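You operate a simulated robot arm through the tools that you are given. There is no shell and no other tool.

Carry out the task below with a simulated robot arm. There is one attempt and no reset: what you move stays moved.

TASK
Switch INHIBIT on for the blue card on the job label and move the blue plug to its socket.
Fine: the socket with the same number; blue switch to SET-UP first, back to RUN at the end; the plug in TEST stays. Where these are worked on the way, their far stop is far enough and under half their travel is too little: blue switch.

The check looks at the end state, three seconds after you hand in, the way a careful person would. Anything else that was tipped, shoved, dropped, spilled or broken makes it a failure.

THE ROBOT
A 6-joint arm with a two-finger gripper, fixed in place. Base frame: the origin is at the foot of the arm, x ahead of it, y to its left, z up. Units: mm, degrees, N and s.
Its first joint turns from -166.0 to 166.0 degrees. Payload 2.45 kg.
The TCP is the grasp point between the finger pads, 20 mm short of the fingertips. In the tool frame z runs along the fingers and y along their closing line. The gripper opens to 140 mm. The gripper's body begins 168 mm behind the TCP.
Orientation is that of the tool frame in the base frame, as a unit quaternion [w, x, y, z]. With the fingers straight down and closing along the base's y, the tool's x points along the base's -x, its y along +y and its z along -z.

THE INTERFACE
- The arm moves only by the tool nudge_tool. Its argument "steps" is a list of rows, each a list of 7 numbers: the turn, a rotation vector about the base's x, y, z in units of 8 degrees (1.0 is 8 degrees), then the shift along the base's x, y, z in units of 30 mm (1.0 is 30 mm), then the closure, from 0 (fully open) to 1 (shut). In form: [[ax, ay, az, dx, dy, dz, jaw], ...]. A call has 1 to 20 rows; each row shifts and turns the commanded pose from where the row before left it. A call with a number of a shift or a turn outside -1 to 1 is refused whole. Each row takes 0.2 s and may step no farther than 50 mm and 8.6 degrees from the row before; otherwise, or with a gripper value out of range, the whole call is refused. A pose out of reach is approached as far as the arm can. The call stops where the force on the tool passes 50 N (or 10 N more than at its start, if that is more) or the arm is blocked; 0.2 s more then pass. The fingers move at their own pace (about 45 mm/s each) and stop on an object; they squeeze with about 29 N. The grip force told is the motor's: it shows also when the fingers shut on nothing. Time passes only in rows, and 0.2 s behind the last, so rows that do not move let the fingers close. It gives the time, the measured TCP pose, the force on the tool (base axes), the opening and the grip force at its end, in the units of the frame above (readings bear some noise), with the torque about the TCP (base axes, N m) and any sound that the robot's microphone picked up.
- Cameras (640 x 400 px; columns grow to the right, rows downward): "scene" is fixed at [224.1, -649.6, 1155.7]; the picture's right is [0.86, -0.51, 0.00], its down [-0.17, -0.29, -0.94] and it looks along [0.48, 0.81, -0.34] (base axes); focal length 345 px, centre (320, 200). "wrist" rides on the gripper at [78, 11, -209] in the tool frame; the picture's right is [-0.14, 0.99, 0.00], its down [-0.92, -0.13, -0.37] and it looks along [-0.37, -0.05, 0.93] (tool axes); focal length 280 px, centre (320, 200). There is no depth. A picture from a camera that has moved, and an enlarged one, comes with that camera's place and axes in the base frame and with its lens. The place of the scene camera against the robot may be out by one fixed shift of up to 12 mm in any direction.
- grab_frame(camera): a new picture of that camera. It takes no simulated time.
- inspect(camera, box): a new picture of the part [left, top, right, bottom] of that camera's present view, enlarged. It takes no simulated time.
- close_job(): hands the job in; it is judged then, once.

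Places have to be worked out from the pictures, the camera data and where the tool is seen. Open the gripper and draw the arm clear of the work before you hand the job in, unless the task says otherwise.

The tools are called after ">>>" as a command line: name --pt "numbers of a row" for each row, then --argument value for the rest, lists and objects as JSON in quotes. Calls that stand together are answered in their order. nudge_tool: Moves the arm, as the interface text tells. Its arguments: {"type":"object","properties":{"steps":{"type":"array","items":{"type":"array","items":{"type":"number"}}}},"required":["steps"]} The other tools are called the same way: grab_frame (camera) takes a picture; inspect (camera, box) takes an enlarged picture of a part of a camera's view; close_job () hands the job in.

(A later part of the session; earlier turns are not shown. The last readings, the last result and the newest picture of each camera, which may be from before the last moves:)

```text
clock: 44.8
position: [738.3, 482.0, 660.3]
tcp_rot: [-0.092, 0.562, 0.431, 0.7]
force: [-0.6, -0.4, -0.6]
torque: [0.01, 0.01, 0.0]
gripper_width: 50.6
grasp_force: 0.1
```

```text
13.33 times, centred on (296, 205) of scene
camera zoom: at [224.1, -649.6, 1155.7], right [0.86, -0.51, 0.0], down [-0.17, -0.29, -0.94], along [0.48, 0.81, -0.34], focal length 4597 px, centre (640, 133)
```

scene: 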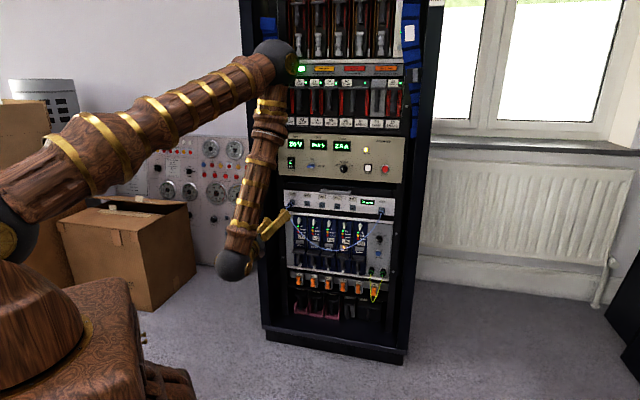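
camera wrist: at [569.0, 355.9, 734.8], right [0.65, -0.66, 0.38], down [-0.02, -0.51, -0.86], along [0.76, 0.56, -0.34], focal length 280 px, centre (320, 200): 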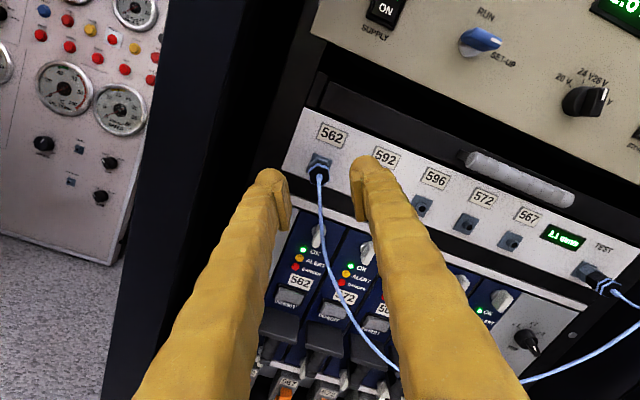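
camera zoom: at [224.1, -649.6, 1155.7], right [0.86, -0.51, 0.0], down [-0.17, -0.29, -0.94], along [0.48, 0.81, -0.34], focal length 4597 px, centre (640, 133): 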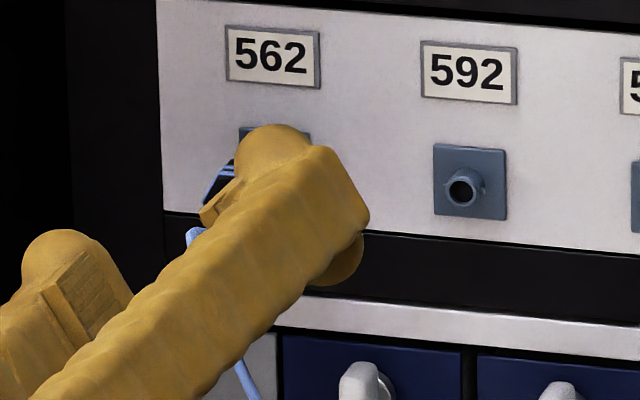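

Centred (u≈181, z≈660). The cable hangs in the gap. I advance another ~51 mm so the pads straddle the plug body.

>>> nudge_tool --pt "0 0 0 0.605 0.605 0.02 0.64" --pt "0 0 0 0.605 0.605 0.02 0.64" --pt "0 0 0 0 0 0 0.64"

>>> inspect --camera "wrist" --box '[256, 110, 384, 210]'

>>> inspect --camera "scene" --box '[276, 190, 316, 220]'

```text
clock: 45.6
position: [773.3, 518.1, 662.8]
tcp_rot: [-0.091, 0.562, 0.429, 0.701]
force: [0.1, -0.5, -0.5]
torque: [0.02, 0.0, 0.03]
gripper_width: 50.4
grasp_force: 0.0
```

```text
4.00 times, centred on (320, 160) of wrist
camera zoom: at [605.4, 392.0, 735.4], right [0.65, -0.66, 0.38], down [-0.02, -0.51, -0.86], along [0.76, 0.56, -0.34], focal length 1122 px, centre (320, 360)
```

zoom: 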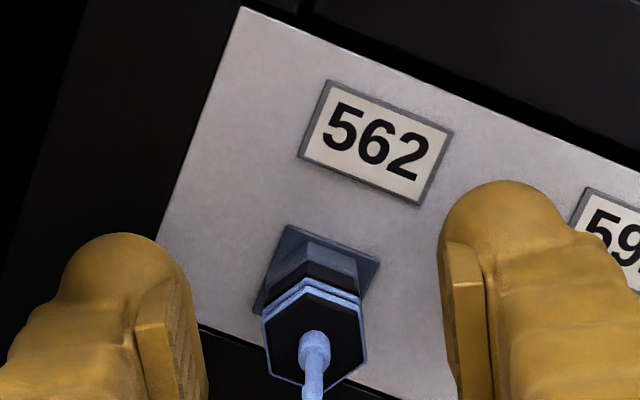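

```text
13.33 times, centred on (296, 205) of scene
camera zoom: at [224.1, -649.6, 1155.7], right [0.86, -0.51, 0.0], down [-0.17, -0.29, -0.94], along [0.48, 0.81, -0.34], focal length 4597 px, centre (640, 133)
```

zoom: 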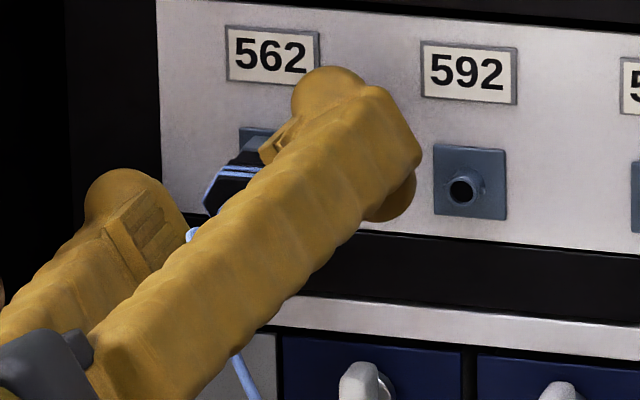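

Plug is between the pads, ~1 mm off-centre; I trim, move 3 mm deeper and close on the flats.

>>> nudge_tool --pt "0 0 0 0.058 0.082 -0.033 0.7" --pt "0 0 0 0 0 0 0.8" --pt "0 0 0 0 0 0 1" --pt "0 0 0 0 0 0 1" --pt "0 0 0 0 0 0 1"

>>> inspect --camera "wrist" --box '[256, 110, 384, 210]'

>>> inspect --camera "scene" --box '[276, 190, 316, 220]'

```text
clock: 46.8
position: [775.5, 520.4, 661.5]
tcp_rot: [-0.092, 0.562, 0.43, 0.7]
force: [-0.6, 9.5, -4.1]
torque: [-0.01, -0.01, 0.05]
gripper_width: 18.3
grasp_force: 29.4
```

```text
4.00 times, centred on (320, 160) of wrist
camera zoom: at [606.7, 393.9, 734.9], right [0.66, -0.65, 0.38], down [-0.01, -0.51, -0.86], along [0.75, 0.56, -0.34], focal length 1122 px, centre (320, 360)
```

zoom: 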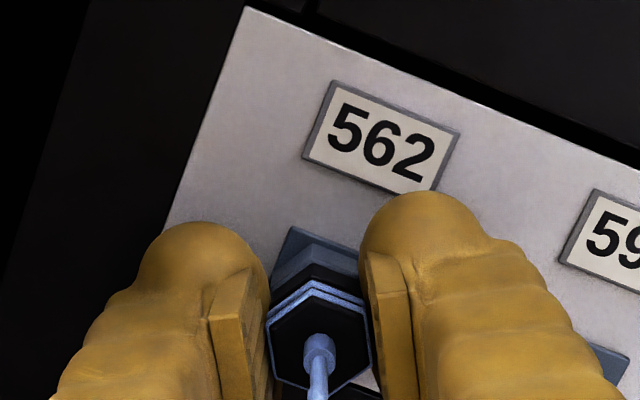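

```text
13.33 times, centred on (296, 205) of scene
camera zoom: at [224.1, -649.6, 1155.7], right [0.86, -0.51, 0.0], down [-0.17, -0.29, -0.94], along [0.48, 0.81, -0.34], focal length 4597 px, centre (640, 133)
```

zoom: 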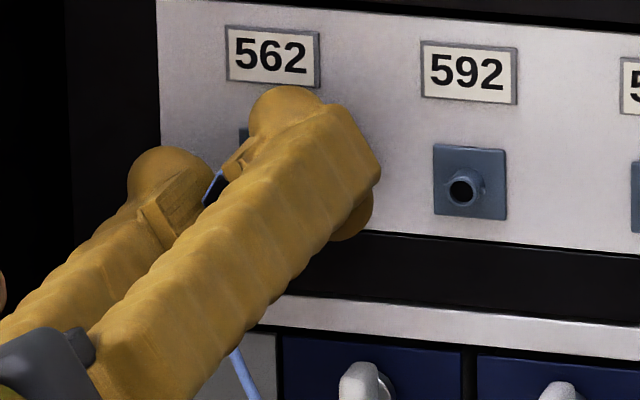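

Gripped the hex flats at 18.3 mm. I test with a gentle 2 mm pull straight out to see if it is a plain push-fit.

>>> nudge_tool --pt "0 0 0 -0.024 -0.024 0 1" --pt "0 0 0 -0.024 -0.024 0 1" --pt "0 0 0 0 0 0 1"

>>> inspect --camera "wrist" --box '[296, 150, 360, 200]'

```text
clock: 47.4
position: [775.6, 520.2, 661.3]
tcp_rot: [-0.091, 0.561, 0.431, 0.701]
force: [3.6, 3.8, -2.9]
torque: [-0.02, 0.05, -0.05]
gripper_width: 18.2
grasp_force: 29.1
stopped in row 3: the force on the tool passed its limit at 52 N (the readings are from after the stop); the commanded pose is now the measured one
```

```text
8.00 times, centred on (328, 175) of wrist
camera zoom: at [606.5, 393.8, 734.9], right [0.66, -0.65, 0.38], down [-0.01, -0.51, -0.86], along [0.75, 0.56, -0.34], focal length 2243 px, centre (256, 400)
```

zoom: 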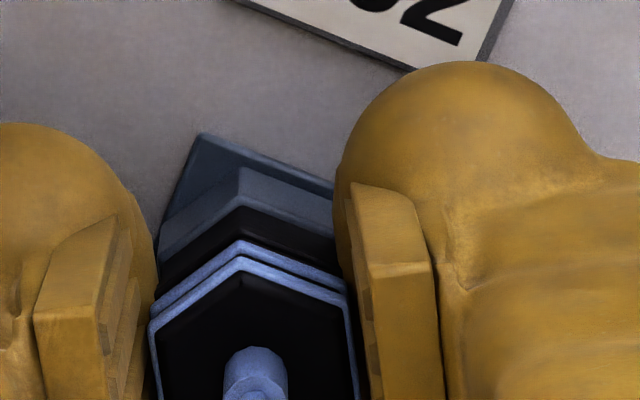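

The pull hit 52 N without movement, so with the collar lugs this is a bayonet plug. I try twisting counter-clockwise (unlock direction) 8° and read the torque.

>>> nudge_tool --pt "-0.3536 -0.3536 0 0 0 0 1" --pt "-0.3536 -0.3536 0 0 0 0 1" --pt "0 0 0 0 0 0 1"

>>> inspect --camera "wrist" --box '[296, 150, 360, 200]'

```text
clock: 48.2
position: [775.1, 520.7, 662.1]
tcp_rot: [-0.043, 0.53, 0.469, 0.705]
force: [7.4, 7.8, -6.9]
torque: [-0.06, 0.04, -0.02]
gripper_width: 18.5
grasp_force: 28.9
```

```text
8.00 times, centred on (328, 175) of wrist
camera zoom: at [599.4, 400.8, 730.0], right [0.61, -0.61, 0.5], down [0.07, -0.59, -0.8], along [0.79, 0.53, -0.32], focal length 2243 px, centre (256, 400)
```

zoom: 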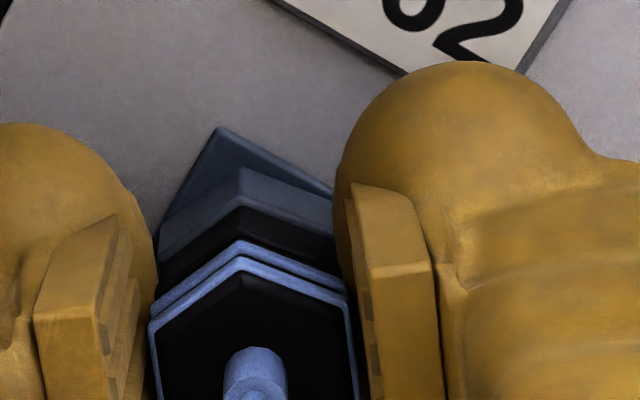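

It turns freely with the tool (torque ~0). Continuing the counter-clockwise twist while watching for a stop.

>>> nudge_tool --pt "-0.5 -0.5 0 0 0 0 1" --pt "-0.5 -0.5 0 0 0 0 1" --pt "0 0 0 0 0 0 1"

>>> nudge_tool --pt "-0.5 -0.5 0 0 0 0 1" --pt "-0.5 -0.5 0 0 0 0 1" --pt "0 0 0 0 0 0 1"

>>> inspect --camera "wrist" --box '[280, 130, 376, 200]'

```text
clock: 49.0
position: [774.9, 520.2, 661.8]
tcp_rot: [0.027, 0.482, 0.519, 0.705]
force: [8.6, 13.3, -13.8]
torque: [-0.09, 0.07, -0.01]
gripper_width: 18.3
grasp_force: 28.7
```

```text
clock: 49.8
position: [775.2, 520.3, 661.4]
tcp_rot: [0.096, 0.427, 0.564, 0.7]
force: [10.1, 16.1, -10.4]
torque: [-0.04, 0.08, 0.04]
gripper_width: 18.2
grasp_force: 29.1
```

```text
5.71 times, centred on (328, 165) of wrist
camera zoom: at [582.7, 417.0, 709.5], right [0.43, -0.43, 0.8], down [0.26, -0.78, -0.56], along [0.86, 0.45, -0.22], focal length 1602 px, centre (274, 400)
```

zoom: 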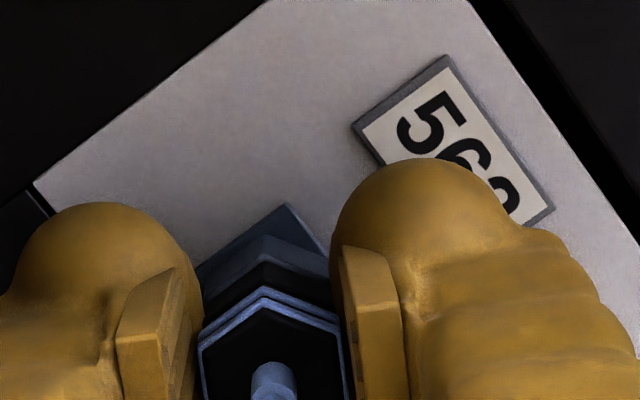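

~31° so far and still free. I continue in small increments.

>>> nudge_tool --pt "-0.5 -0.5 0 0 0 0 1" --pt "-0.5 -0.5 0 0 0 0 1" --pt "0 0 0 0 0 0 1"

>>> nudge_tool --pt "-0.35 -0.35 0 0 0 0 1" --pt "-0.35 -0.35 0 0 0 0 1" --pt "0 0 0 0 0 0 1"

>>> inspect --camera "wrist" --box '[280, 130, 376, 200]'

>>> inspect --camera "scene" --box '[270, 185, 330, 225]'

```text
clock: 50.6
position: [775.6, 519.5, 662.9]
tcp_rot: [0.165, 0.369, 0.604, 0.687]
force: [6.8, 13.5, -4.4]
torque: [-0.01, 0.07, 0.09]
gripper_width: 18.3
grasp_force: 29.1
```

```text
clock: 51.4
position: [774.4, 519.5, 661.3]
tcp_rot: [0.211, 0.327, 0.626, 0.675]
force: [-1.2, 2.6, 4.9]
torque: [0.08, -0.05, 0.02]
gripper_width: 18.5
grasp_force: 29.0
```

```text
5.71 times, centred on (328, 165) of wrist
camera zoom: at [573.9, 425.4, 686.0], right [0.22, -0.22, 0.95], down [0.36, -0.89, -0.29], along [0.91, 0.41, -0.11], focal length 1602 px, centre (274, 400)
```

zoom: 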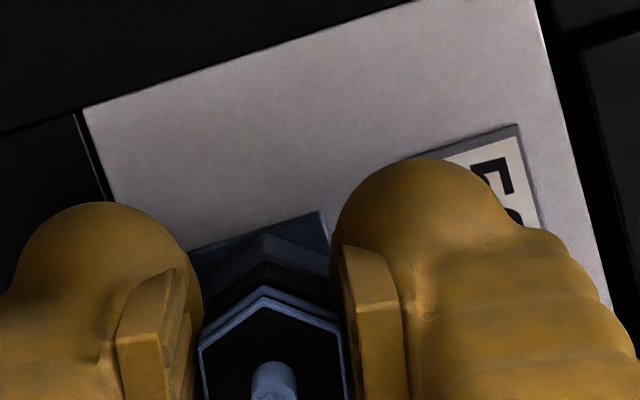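

```text
10.00 times, centred on (300, 205) of scene
camera zoom: at [224.1, -649.6, 1155.7], right [0.86, -0.51, 0.0], down [-0.17, -0.29, -0.94], along [0.48, 0.81, -0.34], focal length 3448 px, centre (520, 150)
```

zoom: 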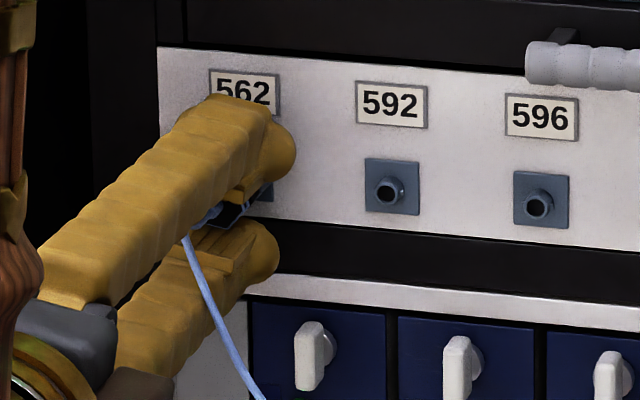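

~50° turned, still low torque. I test a light 1 mm pull here.

>>> nudge_tool --pt "0 0 0 -0.024 -0.024 0 1" --pt "0 0 0 0 0 0 1"

```text
clock: 52.0
position: [774.2, 518.3, 661.7]
tcp_rot: [0.212, 0.327, 0.628, 0.674]
force: [4.5, -0.1, 0.9]
torque: [0.0, 0.02, -0.09]
gripper_width: 18.5
grasp_force: 28.9
```

The pull is nearly force-free now — it appears unlocked. I pull further in small steps.

>>> nudge_tool --pt "0 0 0 -0.047 -0.047 0 1" --pt "0 0 0 -0.047 -0.047 0 1" --pt "0 0 0 0 0 0 1"

>>> inspect --camera "wrist" --box '[280, 130, 376, 200]'

>>> inspect --camera "scene" --box '[270, 185, 330, 225]'

```text
clock: 52.8
position: [771.5, 516.0, 662.1]
tcp_rot: [0.212, 0.328, 0.627, 0.674]
force: [4.4, -5.3, -3.4]
torque: [-0.01, 0.09, -0.07]
gripper_width: 18.4
grasp_force: 29.2
```

```text
5.71 times, centred on (328, 165) of wrist
camera zoom: at [570.3, 422.2, 686.4], right [0.22, -0.22, 0.95], down [0.36, -0.89, -0.29], along [0.91, 0.41, -0.12], focal length 1602 px, centre (274, 400)
```

zoom: 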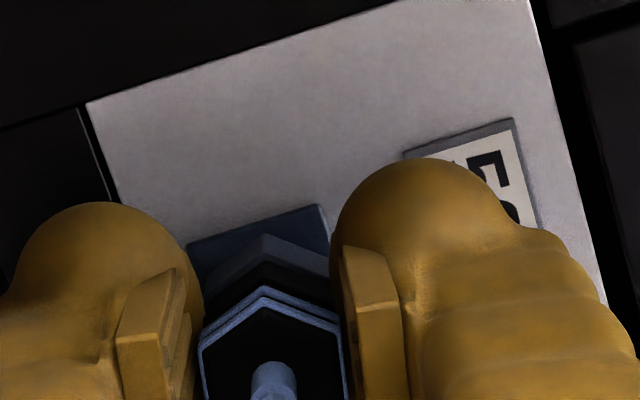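

```text
10.00 times, centred on (300, 205) of scene
camera zoom: at [224.1, -649.6, 1155.7], right [0.86, -0.51, 0.0], down [-0.17, -0.29, -0.94], along [0.48, 0.81, -0.34], focal length 3448 px, centre (520, 150)
```

zoom: 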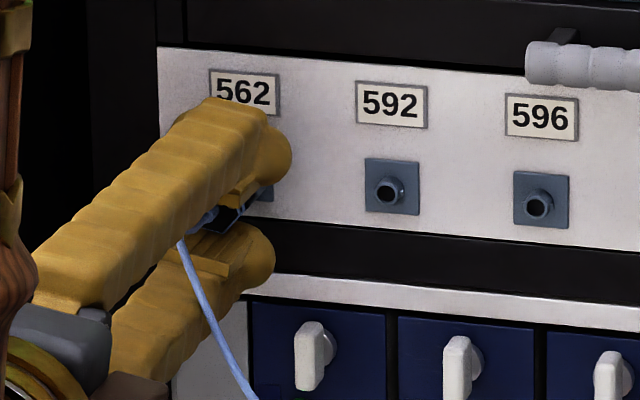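

The plug is sliding out with the gripper (roll ≈ −80°, i.e. ~50° unlock twist). I keep pulling straight out.

>>> nudge_tool --pt "0 0 0 -0.094 -0.094 0 1" --pt "0 0 0 -0.094 -0.094 0 1" --pt "0 0 0 -0.118 -0.118 0 1" --pt "0 0 0 -0.118 -0.118 0 1" --pt "0 0 0 0 0 0 1"

>>> inspect --camera "scene" --box '[270, 185, 330, 225]'

>>> inspect --camera "wrist" --box '[280, 130, 376, 200]'

```text
clock: 54.0
position: [759.2, 504.5, 663.1]
tcp_rot: [0.213, 0.328, 0.627, 0.674]
force: [-0.3, -0.4, 0.2]
torque: [0.01, -0.01, 0.01]
gripper_width: 18.2
grasp_force: 29.3
```

```text
10.00 times, centred on (300, 205) of scene
camera zoom: at [224.1, -649.6, 1155.7], right [0.86, -0.51, 0.0], down [-0.17, -0.29, -0.94], along [0.48, 0.81, -0.34], focal length 3448 px, centre (520, 150)
```

zoom: 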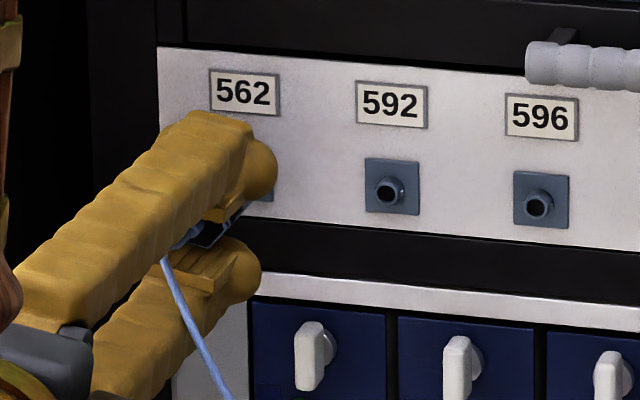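

```text
5.71 times, centred on (328, 165) of wrist
camera zoom: at [557.9, 409.9, 686.5], right [0.22, -0.22, 0.95], down [0.36, -0.89, -0.29], along [0.91, 0.41, -0.11], focal length 1602 px, centre (274, 400)
```

zoom: 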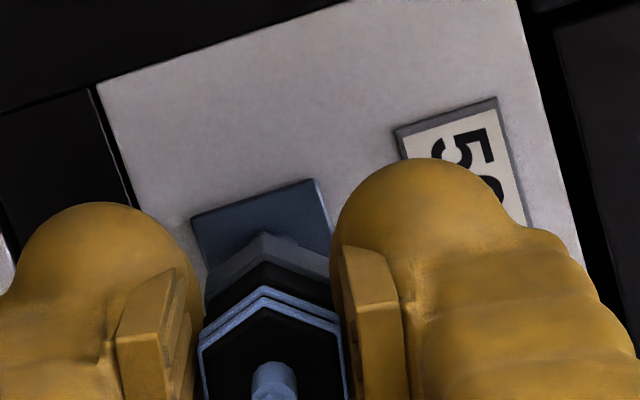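

Plug is out (forces zero). I retreat another ~20 mm, then translate along the panel by two socket pitches (~123.7 mm) to face socket 596.

>>> nudge_tool --pt "0 0 0 -0.5 -0.5 -0.02 1" --pt "0 0 0 0.49 -0.49 0 1" --pt "0 0 0 0.49 -0.49 0 1" --pt "0 0 0 0.49 -0.49 0 1" --pt "0 0 0 0.49 -0.49 0 1" --pt "0 0 0 0.49 -0.49 0 1" --pt "0 0 0 0.466 -0.466 0 1" --pt "0 0 0 0 0 0 1"

>>> grab_frame --camera "wrist"

>>> grab_frame --camera "scene"

>>> inspect --camera "scene" --box '[280, 180, 360, 230]'

```text
clock: 55.8
position: [832.8, 400.8, 661.2]
tcp_rot: [0.212, 0.327, 0.628, 0.674]
force: [-0.2, 0.2, -0.2]
torque: [0.01, -0.01, -0.01]
gripper_width: 18.1
grasp_force: 28.8
```

```text
taken
camera wrist: at [632.6, 306.8, 686.5], right [0.22, -0.22, 0.95], down [0.36, -0.89, -0.29], along [0.91, 0.41, -0.12], focal length 280 px, centre (320, 200)
```

wrist: 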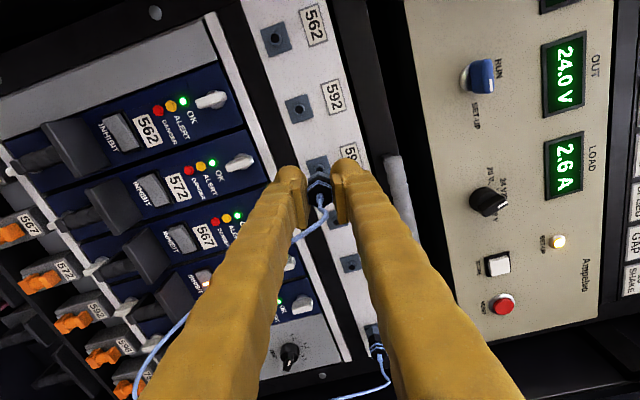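

```text
taken
```

scene: 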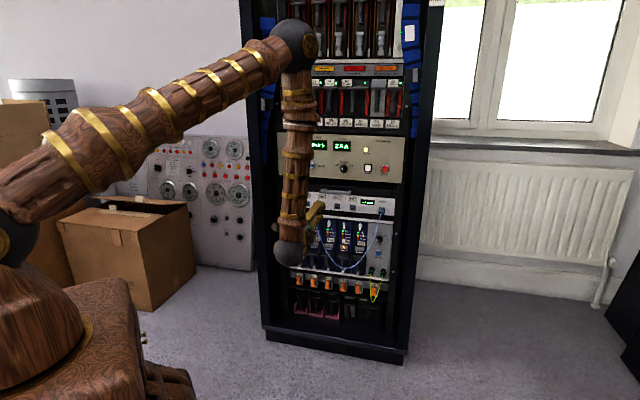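

```text
8.00 times, centred on (320, 205) of scene
camera zoom: at [224.1, -649.6, 1155.7], right [0.86, -0.51, 0.0], down [-0.17, -0.29, -0.94], along [0.48, 0.81, -0.34], focal length 2758 px, centre (320, 160)
```

zoom: 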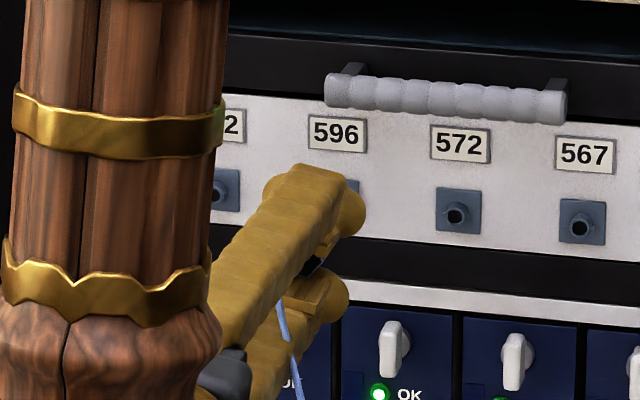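

Facing socket 596. I zoom in with the wrist camera to compare the plug axis against the flange.

>>> inspect --camera "wrist" --box '[290, 145, 354, 195]'

>>> inspect --camera "wrist" --box '[250, 10, 410, 290]'

>>> inspect --camera "wrist" --box '[260, 80, 340, 130]'

>>> inspect --camera "wrist" --box '[320, 240, 400, 290]'

```text
8.00 times, centred on (322, 170) of wrist
camera zoom: at [632.6, 306.8, 686.5], right [0.22, -0.22, 0.95], down [0.36, -0.89, -0.29], along [0.91, 0.41, -0.12], focal length 2243 px, centre (304, 440)
```

zoom: 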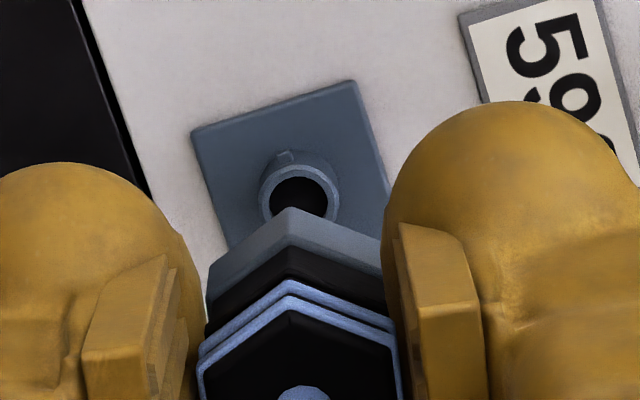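

```text
1.43 times, centred on (330, 150) of wrist
camera zoom: at [632.6, 306.8, 686.5], right [0.22, -0.22, 0.95], down [0.36, -0.89, -0.29], along [0.91, 0.41, -0.12], focal length 401 px, centre (306, 271)
```

zoom: 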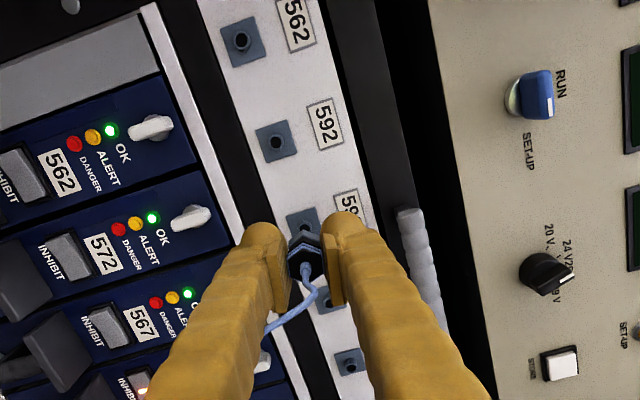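

```text
8.00 times, centred on (300, 105) of wrist
camera zoom: at [632.6, 306.8, 686.5], right [0.22, -0.22, 0.95], down [0.36, -0.89, -0.29], along [0.91, 0.41, -0.12], focal length 2243 px, centre (480, 960)
```

zoom: 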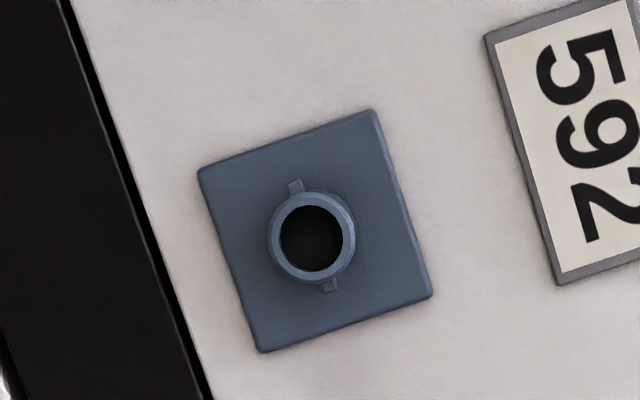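

```text
8.00 times, centred on (360, 265) of wrist
camera zoom: at [632.6, 306.8, 686.5], right [0.22, -0.22, 0.95], down [0.36, -0.89, -0.29], along [0.91, 0.41, -0.12], focal length 2243 px, centre (0, -320)
```

zoom: 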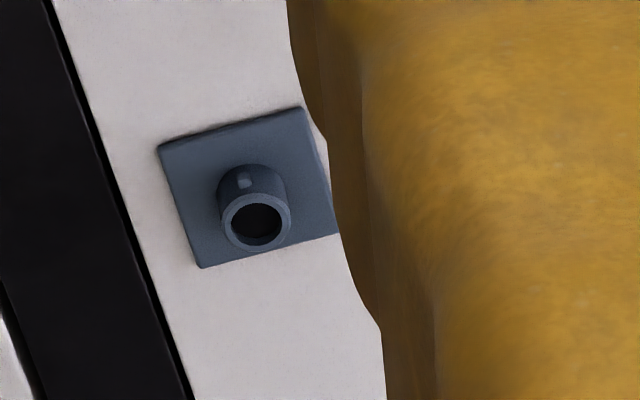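

Geometry from this view: socket 596 axis at u≈304.0, z≈661.2; the plug is ~1.2 mm too far right. I trim left 1.2 mm and approach to ~10 mm short of the collar.

>>> nudge_tool --pt "0 0 0 -0.028 0.028 0.01 1" --pt "0 0 0 0.3 0.3 0 1" --pt "0 0 0 0.3 0.3 0 1" --pt "0 0 0 0 0 0 1"

>>> inspect --camera "wrist" --box '[290, 150, 354, 200]'

>>> inspect --camera "scene" --box '[310, 195, 350, 220]'

```text
clock: 56.8
position: [849.5, 420.3, 663.2]
tcp_rot: [0.213, 0.327, 0.628, 0.674]
force: [0.5, -0.9, -0.1]
torque: [0.02, -0.01, -0.01]
gripper_width: 18.6
grasp_force: 29.0
```

```text
8.00 times, centred on (322, 175) of wrist
camera zoom: at [648.4, 326.1, 686.0], right [0.22, -0.22, 0.95], down [0.36, -0.89, -0.29], along [0.91, 0.41, -0.12], focal length 2243 px, centre (304, 400)
```

zoom: 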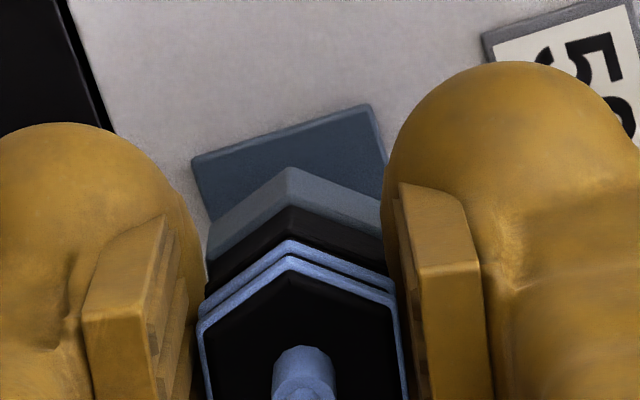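

```text
16.00 times, centred on (330, 208) of scene
camera zoom: at [224.1, -649.6, 1155.7], right [0.86, -0.51, 0.0], down [-0.17, -0.29, -0.94], along [0.48, 0.81, -0.34], focal length 5517 px, centre (160, 80)
```

zoom: 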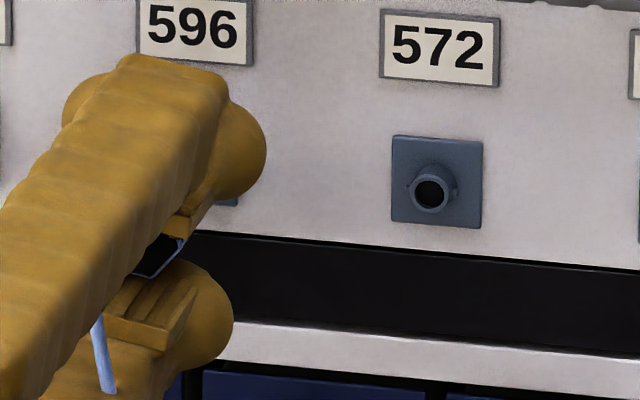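

Comparing the flange position in this view against the one just after unplugging from 562, alignment is within ~0.5 mm. I trim that out and advance slowly toward the collar.

>>> nudge_tool --pt "0 0 0 0.008 -0.008 0.013 1" --pt "0 0 0 0.094 0.094 0 1" --pt "0 0 0 0.094 0.094 0 1" --pt "0 0 0 0 0 0 1"

>>> nudge_tool --pt "0 0 0 0.047 0.047 0 1" --pt "0 0 0 0 0 0 1"

>>> inspect --camera "wrist" --box '[290, 150, 354, 200]'

```text
clock: 57.8
position: [855.5, 426.6, 661.9]
tcp_rot: [0.211, 0.327, 0.627, 0.674]
force: [0.6, 0.1, 0.1]
torque: [0.01, 0.02, 0.02]
gripper_width: 18.2
grasp_force: 28.9
```

```text
clock: 58.4
position: [856.0, 426.0, 662.9]
tcp_rot: [0.211, 0.327, 0.628, 0.674]
force: [-0.1, -0.4, -0.5]
torque: [0.03, 0.05, 0.0]
gripper_width: 18.3
grasp_force: 28.8
```

```text
8.00 times, centred on (322, 175) of wrist
camera zoom: at [655.3, 332.2, 685.9], right [0.22, -0.22, 0.95], down [0.36, -0.89, -0.29], along [0.91, 0.41, -0.11], focal length 2243 px, centre (304, 400)
```

zoom: 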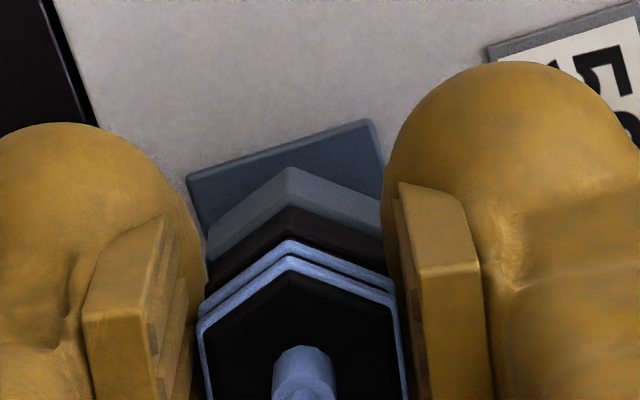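

Contact-free at n≈906.5. Advancing in 1.5 mm steps into the collar.

>>> nudge_tool --pt "0 0 0 0.035 0.035 0 1" --pt "0 0 0 0.035 0.035 0 1" --pt "0 0 0 0 0 0 1"

>>> nudge_tool --pt "0 0 0 0.035 0.035 0 1" --pt "0 0 0 0.035 0.035 0 1" --pt "0 0 0 0 0 0 1"

>>> inspect --camera "wrist" --box '[290, 150, 354, 200]'

```text
clock: 59.2
position: [858.6, 428.4, 662.4]
tcp_rot: [0.212, 0.328, 0.627, 0.675]
force: [6.6, -11.1, -6.4]
torque: [-0.04, 0.08, -0.19]
gripper_width: 18.2
grasp_force: 28.6
```

```text
clock: 60.0
position: [861.8, 432.1, 661.7]
tcp_rot: [0.213, 0.327, 0.626, 0.675]
force: [18.0, -21.1, -3.8]
torque: [-0.08, 0.08, -0.3]
gripper_width: 18.6
grasp_force: 28.4
```

```text
8.00 times, centred on (322, 175) of wrist
camera zoom: at [659.9, 337.2, 686.1], right [0.22, -0.22, 0.95], down [0.36, -0.89, -0.29], along [0.91, 0.41, -0.11], focal length 2243 px, centre (304, 400)
```

zoom: 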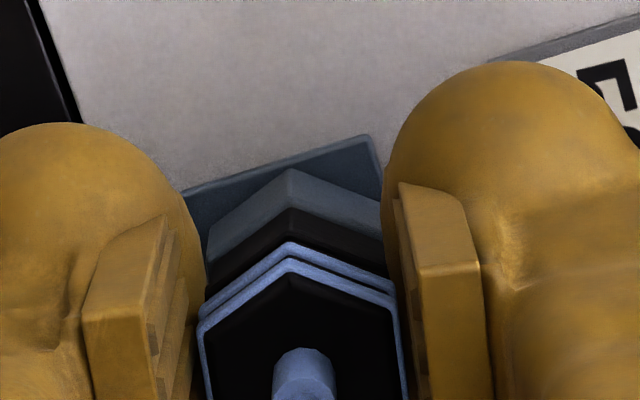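

The plug is entering with almost no axial force, only a ~28 N sideways push toward +u. I relieve that by shifting 0.9 mm right.

>>> nudge_tool --pt "0 0 0 0.021 -0.021 0 1" --pt "0 0 0 0 0 0 1"

```text
clock: 60.6
position: [861.7, 431.0, 661.4]
tcp_rot: [0.212, 0.328, 0.628, 0.674]
force: [8.8, -12.2, -3.5]
torque: [-0.03, 0.05, -0.12]
gripper_width: 18.6
grasp_force: 29.2
```

Halved to ~15 N; another 0.7 mm right, then press in 1.5 mm more to seat.

>>> nudge_tool --pt "0 0 0 0.018 -0.018 0 1" --pt "0 0 0 0.035 0.035 0 1" --pt "0 0 0 0 0 0 1"

>>> inspect --camera "wrist" --box '[290, 150, 354, 200]'

```text
clock: 61.4
position: [861.8, 432.0, 662.7]
tcp_rot: [0.212, 0.327, 0.628, 0.673]
force: [-6.6, 1.7, -2.0]
torque: [0.01, 0.02, 0.18]
gripper_width: 18.2
grasp_force: 29.2
```

```text
8.00 times, centred on (322, 175) of wrist
camera zoom: at [660.8, 337.3, 686.3], right [0.22, -0.22, 0.95], down [0.36, -0.89, -0.29], along [0.9, 0.41, -0.12], focal length 2243 px, centre (304, 400)
```

zoom: 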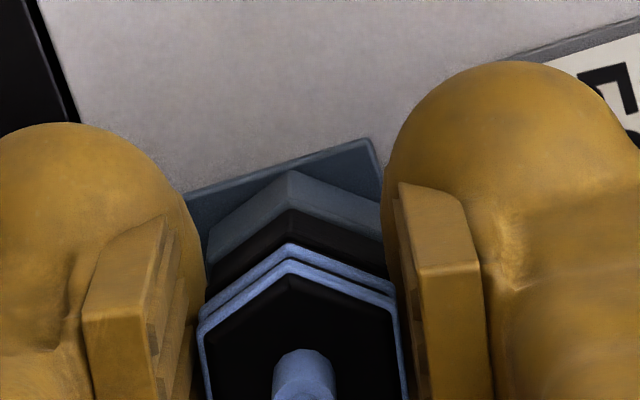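

Flange/plug relation now matches the unlocked-seated view at 562. I press 1.5 mm more to confirm it bottoms.

>>> nudge_tool --pt "0 0 0 0.018 0.018 0 1" --pt "0 0 0 0.018 0.018 0 1" --pt "0 0 0 0 0 0 1"

```text
clock: 62.2
position: [862.8, 431.7, 662.6]
tcp_rot: [0.212, 0.327, 0.628, 0.674]
force: [-45.1, -10.8, 5.2]
torque: [0.06, -0.04, 0.25]
gripper_width: 18.4
grasp_force: 29.0
```

It bottoms (axial ~40 N). I ease back slightly and left, then twist clockwise 8° to start locking.

>>> nudge_tool --pt "0 0 0 -0.03 -0.003 0 1" --pt "0 0 0 0 0 0 1"

>>> nudge_tool --pt "0.3536 0.3536 0 0 0 0 1" --pt "0.3536 0.3536 0 0 0 0 1" --pt "0 0 0 0 0 0 1"

>>> inspect --camera "wrist" --box '[290, 150, 354, 200]'

```text
clock: 62.8
position: [862.9, 432.2, 661.6]
tcp_rot: [0.212, 0.327, 0.627, 0.674]
force: [-14.1, 10.9, -12.2]
torque: [-0.09, 0.13, 0.11]
gripper_width: 18.3
grasp_force: 28.7
```

```text
clock: 63.6
position: [862.0, 432.7, 661.7]
tcp_rot: [0.164, 0.37, 0.603, 0.687]
force: [-5.9, 7.3, -15.9]
torque: [-0.12, 0.13, 0.08]
gripper_width: 18.6
grasp_force: 28.5
```

```text
8.00 times, centred on (322, 175) of wrist
camera zoom: at [664.7, 335.3, 696.7], right [0.31, -0.31, 0.9], down [0.33, -0.85, -0.41], along [0.89, 0.42, -0.16], focal length 2243 px, centre (304, 400)
```

zoom: 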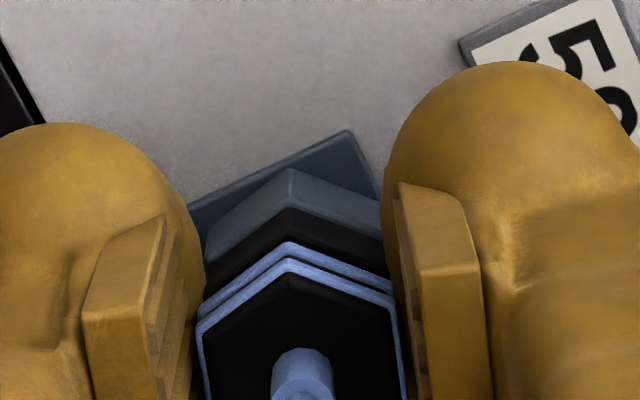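

It turns with the tool, low forces. Continuing clockwise toward the lock.

>>> nudge_tool --pt "0.5 0.5 0 0 0 0 1" --pt "0.5 0.5 0 0 0 0 1" --pt "0 0 0 0 0 0 1"

>>> nudge_tool --pt "0.5 0.5 0 0 0 0 1" --pt "0.5 0.5 0 0 0 0 1" --pt "0 0 0 0 0 0 1"

>>> inspect --camera "wrist" --box '[290, 150, 354, 200]'

```text
clock: 64.4
position: [862.7, 432.6, 661.9]
tcp_rot: [0.095, 0.429, 0.563, 0.7]
force: [2.6, -1.1, -19.7]
torque: [-0.14, 0.13, -0.07]
gripper_width: 18.4
grasp_force: 29.4
```

```text
clock: 65.2
position: [861.7, 432.4, 663.4]
tcp_rot: [0.027, 0.482, 0.518, 0.706]
force: [5.2, 1.4, -17.8]
torque: [-0.13, 0.14, -0.01]
gripper_width: 18.4
grasp_force: 29.7
```

```text
8.00 times, centred on (322, 175) of wrist
camera zoom: at [677.8, 321.9, 721.3], right [0.53, -0.53, 0.66], down [0.17, -0.7, -0.7], along [0.83, 0.48, -0.28], focal length 2243 px, centre (304, 400)
```

zoom: 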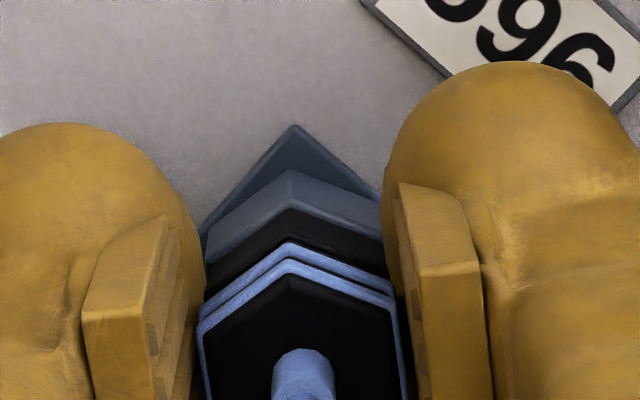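

~31° clockwise done; there's ~18 N downward on the tool, so I drop 0.5 mm and finish the remaining ~19–20°.

>>> nudge_tool --pt "0.5 0.5 0 0 0 -0.017 1" --pt "0.5 0.5 0 0 0 0 1" --pt "0 0 0 0 0 0 1"

>>> nudge_tool --pt "0.35 0.35 0 0 0 0 1" --pt "0.05 0.05 0 0 0 0 1" --pt "0 0 0 0 0 0 1"

>>> inspect --camera "wrist" --box '[280, 130, 376, 205]'

>>> inspect --camera "scene" --box '[310, 190, 350, 220]'

```text
clock: 66.0
position: [862.4, 432.8, 662.7]
tcp_rot: [-0.044, 0.53, 0.469, 0.706]
force: [-13.1, -7.4, -1.3]
torque: [-0.01, -0.01, 0.09]
gripper_width: 18.3
grasp_force: 29.5
```

```text
clock: 66.8
position: [863.6, 432.4, 661.5]
tcp_rot: [-0.072, 0.548, 0.447, 0.703]
force: [-24.0, -13.2, 10.3]
torque: [0.1, -0.08, 0.05]
gripper_width: 18.6
grasp_force: 28.7
```

```text
5.33 times, centred on (328, 168) of wrist
camera zoom: at [690.9, 309.2, 733.0], right [0.64, -0.64, 0.43], down [0.02, -0.54, -0.84], along [0.77, 0.55, -0.33], focal length 1495 px, centre (277, 373)
```

zoom: 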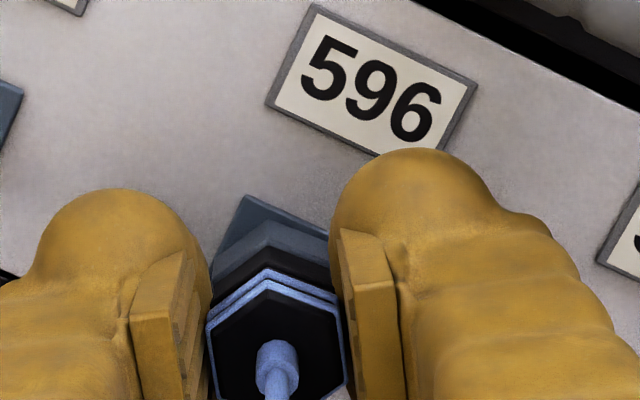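

```text
13.33 times, centred on (330, 205) of scene
camera zoom: at [224.1, -649.6, 1155.7], right [0.86, -0.51, 0.0], down [-0.17, -0.29, -0.94], along [0.48, 0.81, -0.34], focal length 4597 px, centre (187, 133)
```

zoom: 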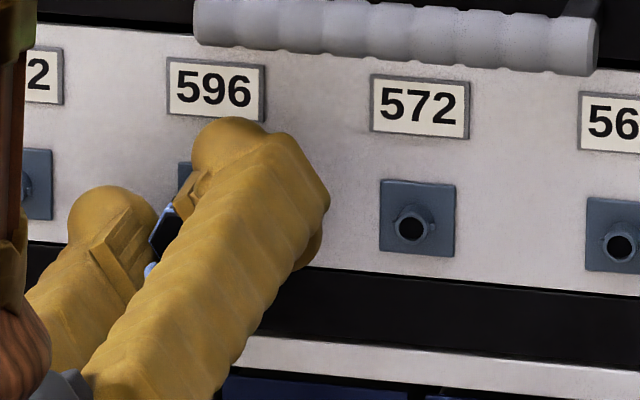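

Roll is −33°; another ~3.5° brings it to the original locked angle. Then I test the lock with a gentle pull.

>>> nudge_tool --pt "0.3 0.3 0 -0.01 -0.005 0 1" --pt "0.03 0.03 0 0 0 0 1" --pt "0 0 0 0 0 0 1"

>>> nudge_tool --pt "0 0 0 -0.024 -0.024 0 1" --pt "0 0 0 -0.012 -0.012 0 1" --pt "0 0 0 0 0 0 1"

>>> inspect --camera "wrist" --box '[280, 130, 376, 205]'

```text
clock: 67.6
position: [862.7, 433.9, 661.7]
tcp_rot: [-0.094, 0.563, 0.429, 0.701]
force: [-7.2, -5.3, 10.5]
torque: [0.05, -0.09, -0.03]
gripper_width: 18.3
grasp_force: 29.3
```

```text
clock: 68.4
position: [860.7, 433.0, 662.2]
tcp_rot: [-0.093, 0.562, 0.429, 0.701]
force: [38.8, 29.4, -0.1]
torque: [-0.02, -0.05, -0.01]
gripper_width: 18.5
grasp_force: 29.1
```

```text
5.33 times, centred on (328, 168) of wrist
camera zoom: at [693.4, 305.3, 734.9], right [0.66, -0.66, 0.37], down [-0.02, -0.51, -0.86], along [0.75, 0.56, -0.34], focal length 1495 px, centre (277, 373)
```

zoom: 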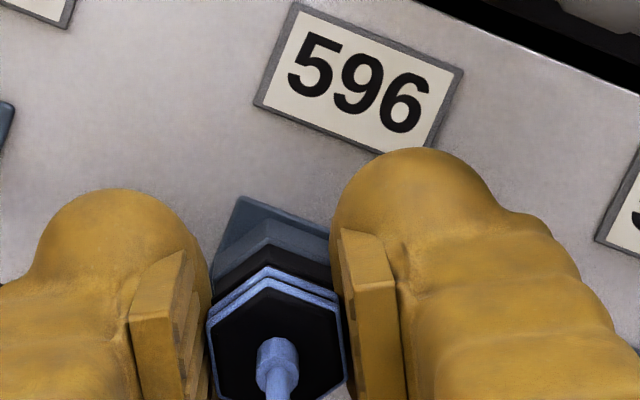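

The pull test meets ~48 N: locked in socket 596. I relieve the tension, nudge 1.5° further clockwise against the stop, then open the jaws.

>>> nudge_tool --pt "0 0 0 0.028 0.024 0 1" --pt "0.13 0.13 0 0 0 0 1" --pt "0 0 0 0 0 0 1"

>>> nudge_tool --pt "0 0 0 0 0 0 0.8" --pt "0 0 0 0 0 0 0.66" --pt "0 0 0 0 0 0 0.64" --pt "0 0 0 0 0 0 0.64"

>>> inspect --camera "wrist" --box '[280, 130, 376, 205]'

```text
clock: 69.2
position: [861.9, 431.9, 662.2]
tcp_rot: [-0.104, 0.568, 0.422, 0.699]
force: [3.2, 10.2, 10.2]
torque: [0.13, -0.15, 0.13]
gripper_width: 18.2
grasp_force: 29.2
```

```text
clock: 70.2
position: [861.6, 431.7, 661.7]
tcp_rot: [-0.104, 0.568, 0.422, 0.699]
force: [-0.5, 0.3, 1.2]
torque: [0.01, 0.01, -0.01]
gripper_width: 50.3
grasp_force: 0.2
```

```text
5.33 times, centred on (328, 168) of wrist
camera zoom: at [695.3, 303.8, 735.8], right [0.66, -0.66, 0.35], down [-0.03, -0.49, -0.87], along [0.75, 0.57, -0.35], focal length 1495 px, centre (277, 373)
```

zoom: 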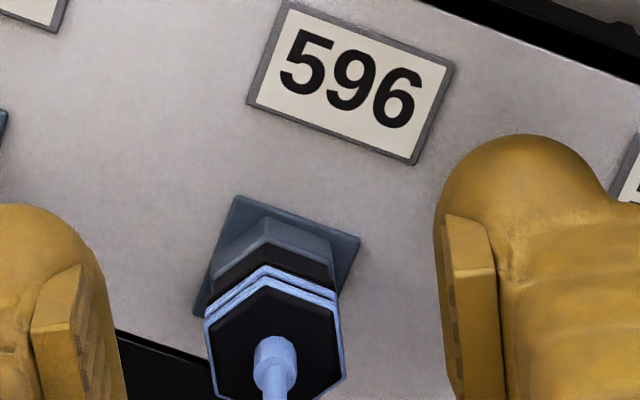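

Plug released and seated. Let me check the cable isn't looped over a finger before retreating.

>>> grab_frame --camera "wrist"

>>> inspect --camera "scene" --box '[270, 180, 400, 280]'

```text
taken
camera wrist: at [695.3, 303.8, 735.8], right [0.66, -0.66, 0.35], down [-0.03, -0.49, -0.87], along [0.75, 0.57, -0.35], focal length 280 px, centre (320, 200)
```

wrist: 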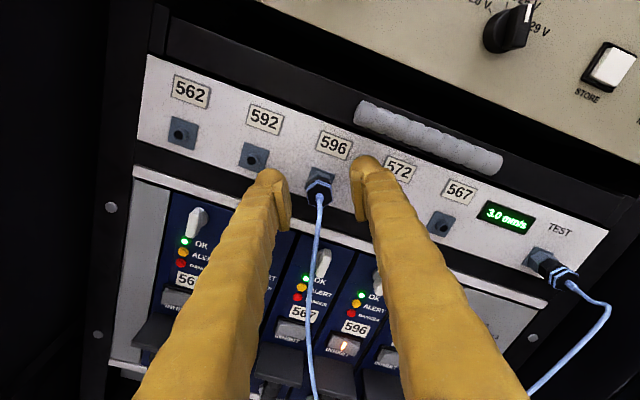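

```text
4.00 times, centred on (335, 230) of scene
camera zoom: at [224.1, -649.6, 1155.7], right [0.86, -0.51, 0.0], down [-0.17, -0.29, -0.94], along [0.48, 0.81, -0.34], focal length 1379 px, centre (260, 80)
```

zoom: 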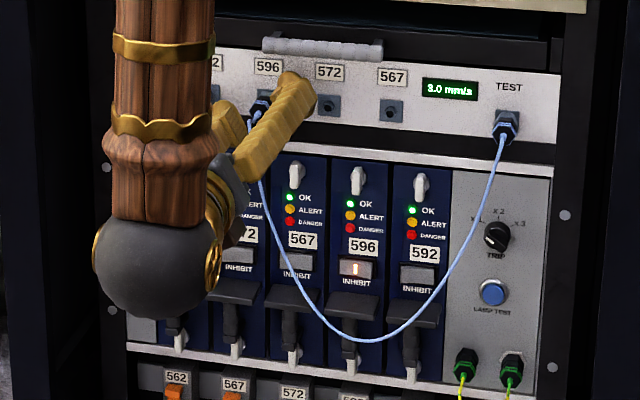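

Display now reads 3.0 mm/s from the new socket and the cable hangs freely in the gap. I retreat straight back 150 mm.

>>> nudge_tool --pt "0 0 0 -0.3 -0.3 0 0.6" --pt "0 0 0 -0.6 -0.6 0 0.6" --pt "0 0 0 -0.6 -0.6 0 0.6" --pt "0 0 0 -0.6 -0.6 0 0.6" --pt "0 0 0 -0.6 -0.6 0 0.6" --pt "0 0 0 -0.6 -0.6 0 0.6" --pt "0 0 0 -0.3 -0.3 0 0.6"

>>> grab_frame --camera "wrist"

>>> inspect --camera "scene" --box '[270, 180, 400, 280]'

```text
clock: 71.8
position: [755.4, 323.8, 663.4]
tcp_rot: [-0.103, 0.568, 0.422, 0.699]
force: [0.1, 0.5, -0.9]
torque: [0.0, 0.0, 0.02]
gripper_width: 56.1
grasp_force: 0.0
```

```text
taken
camera wrist: at [588.0, 195.8, 736.5], right [0.66, -0.66, 0.35], down [-0.03, -0.49, -0.87], along [0.75, 0.57, -0.35], focal length 280 px, centre (320, 200)
```

wrist: 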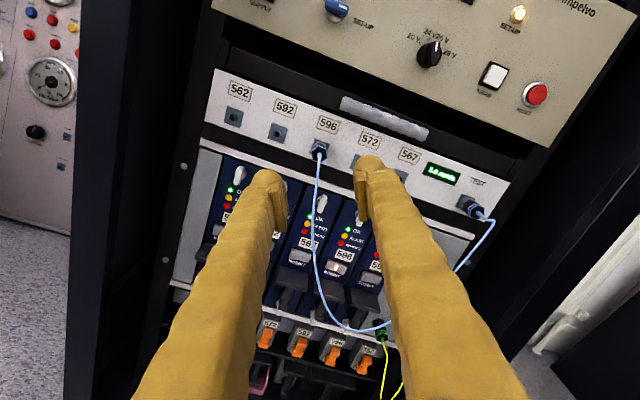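

```text
4.00 times, centred on (335, 230) of scene
camera zoom: at [224.1, -649.6, 1155.7], right [0.86, -0.51, 0.0], down [-0.17, -0.29, -0.94], along [0.48, 0.81, -0.34], focal length 1379 px, centre (260, 80)
```

zoom: 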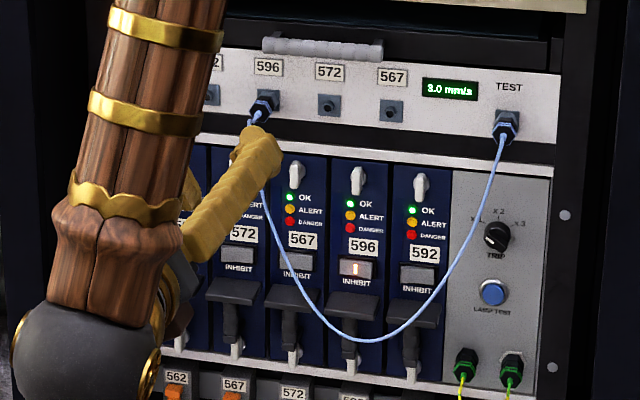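

Everything below looks right (596 rocker lit, plug in 596, TEST plug untouched). Now I go back up to the blue switch, rolling the tool to +90° to match the horizontal wing.

>>> nudge_tool --pt "0.6994 0.6994 0 0.02 0.149 0.351 0.7" --pt "0.6994 0.6994 0 0.02 0.149 0.351 0.7" --pt "0.6994 0.6994 0 0.02 0.149 0.351 0.7" --pt "0.6994 0.6994 0 0.02 0.149 0.351 0.7" --pt "0.6994 0.6994 0 0.02 0.149 0.351 0.7" --pt "0.6994 0.6994 0 0.02 0.149 0.351 0.7" --pt "0.6994 0.6994 0 0.02 0.149 0.351 0.7" --pt "0.6994 0.6994 0 0.02 0.149 0.351 0.7" --pt "0.6994 0.6994 0 0.02 0.149 0.351 0.7" --pt "0.6994 0.6994 0 0.02 0.149 0.351 0.7" --pt "0.6994 0.6994 0 0.02 0.149 0.351 0.7" --pt "0.6994 0.6994 0 0.02 0.149 0.351 0.7" --pt "0.6994 0.6994 0 0.02 0.149 0.351 0.7" --pt "0.6994 0.6994 0 0.02 0.149 0.351 0.7" --pt "0.6994 0.6994 0 0.02 0.149 0.351 0.7"

>>> grab_frame --camera "wrist"

>>> grab_frame --camera "scene"

```text
clock: 75.0
position: [764.8, 390.9, 819.3]
tcp_rot: [0.655, -0.652, 0.274, -0.266]
force: [0.8, -0.5, -0.1]
torque: [0.0, 0.02, 0.02]
gripper_width: 41.8
grasp_force: 0.0
```

```text
taken
camera wrist: at [671.5, 188.2, 807.0], right [-0.11, 0.11, -0.99], down [-0.91, 0.39, 0.14], along [0.4, 0.92, 0.06], focal length 280 px, centre (320, 200)
```

wrist: 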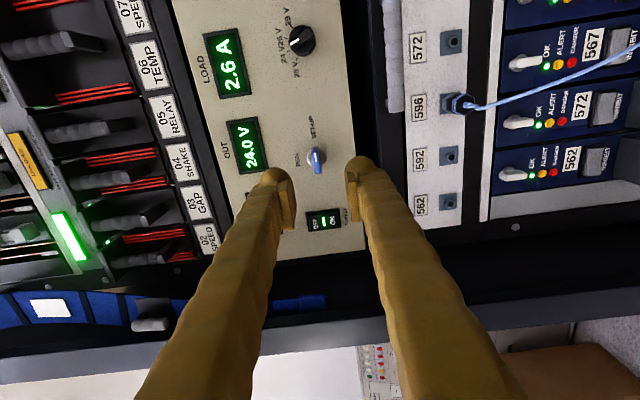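

```text
taken
```

scene: 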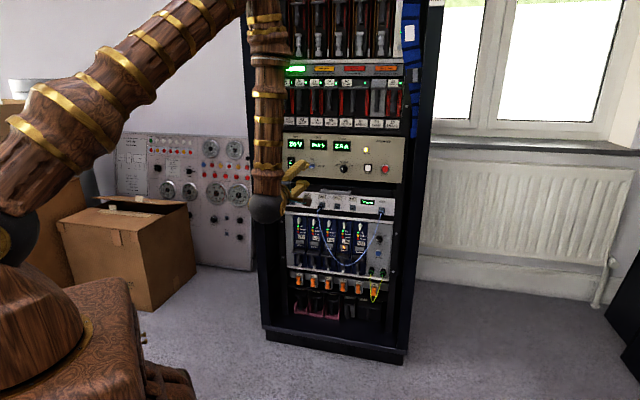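

>>> inspect --camera "wrist" --box '[270, 120, 366, 190]'

```text
5.71 times, centred on (318, 155) of wrist
camera zoom: at [671.5, 188.2, 807.0], right [-0.11, 0.11, -0.99], down [-0.91, 0.39, 0.14], along [0.4, 0.92, 0.06], focal length 1602 px, centre (331, 457)
```

zoom: 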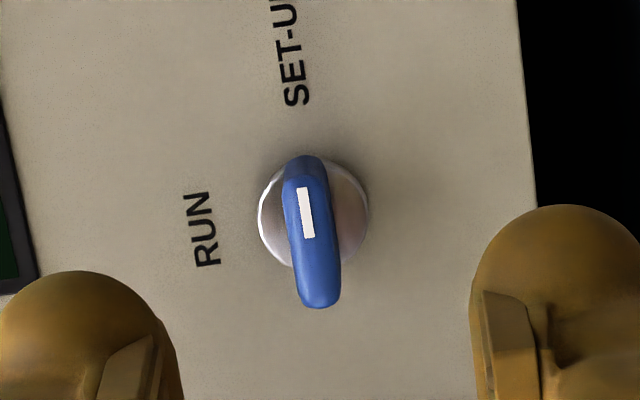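

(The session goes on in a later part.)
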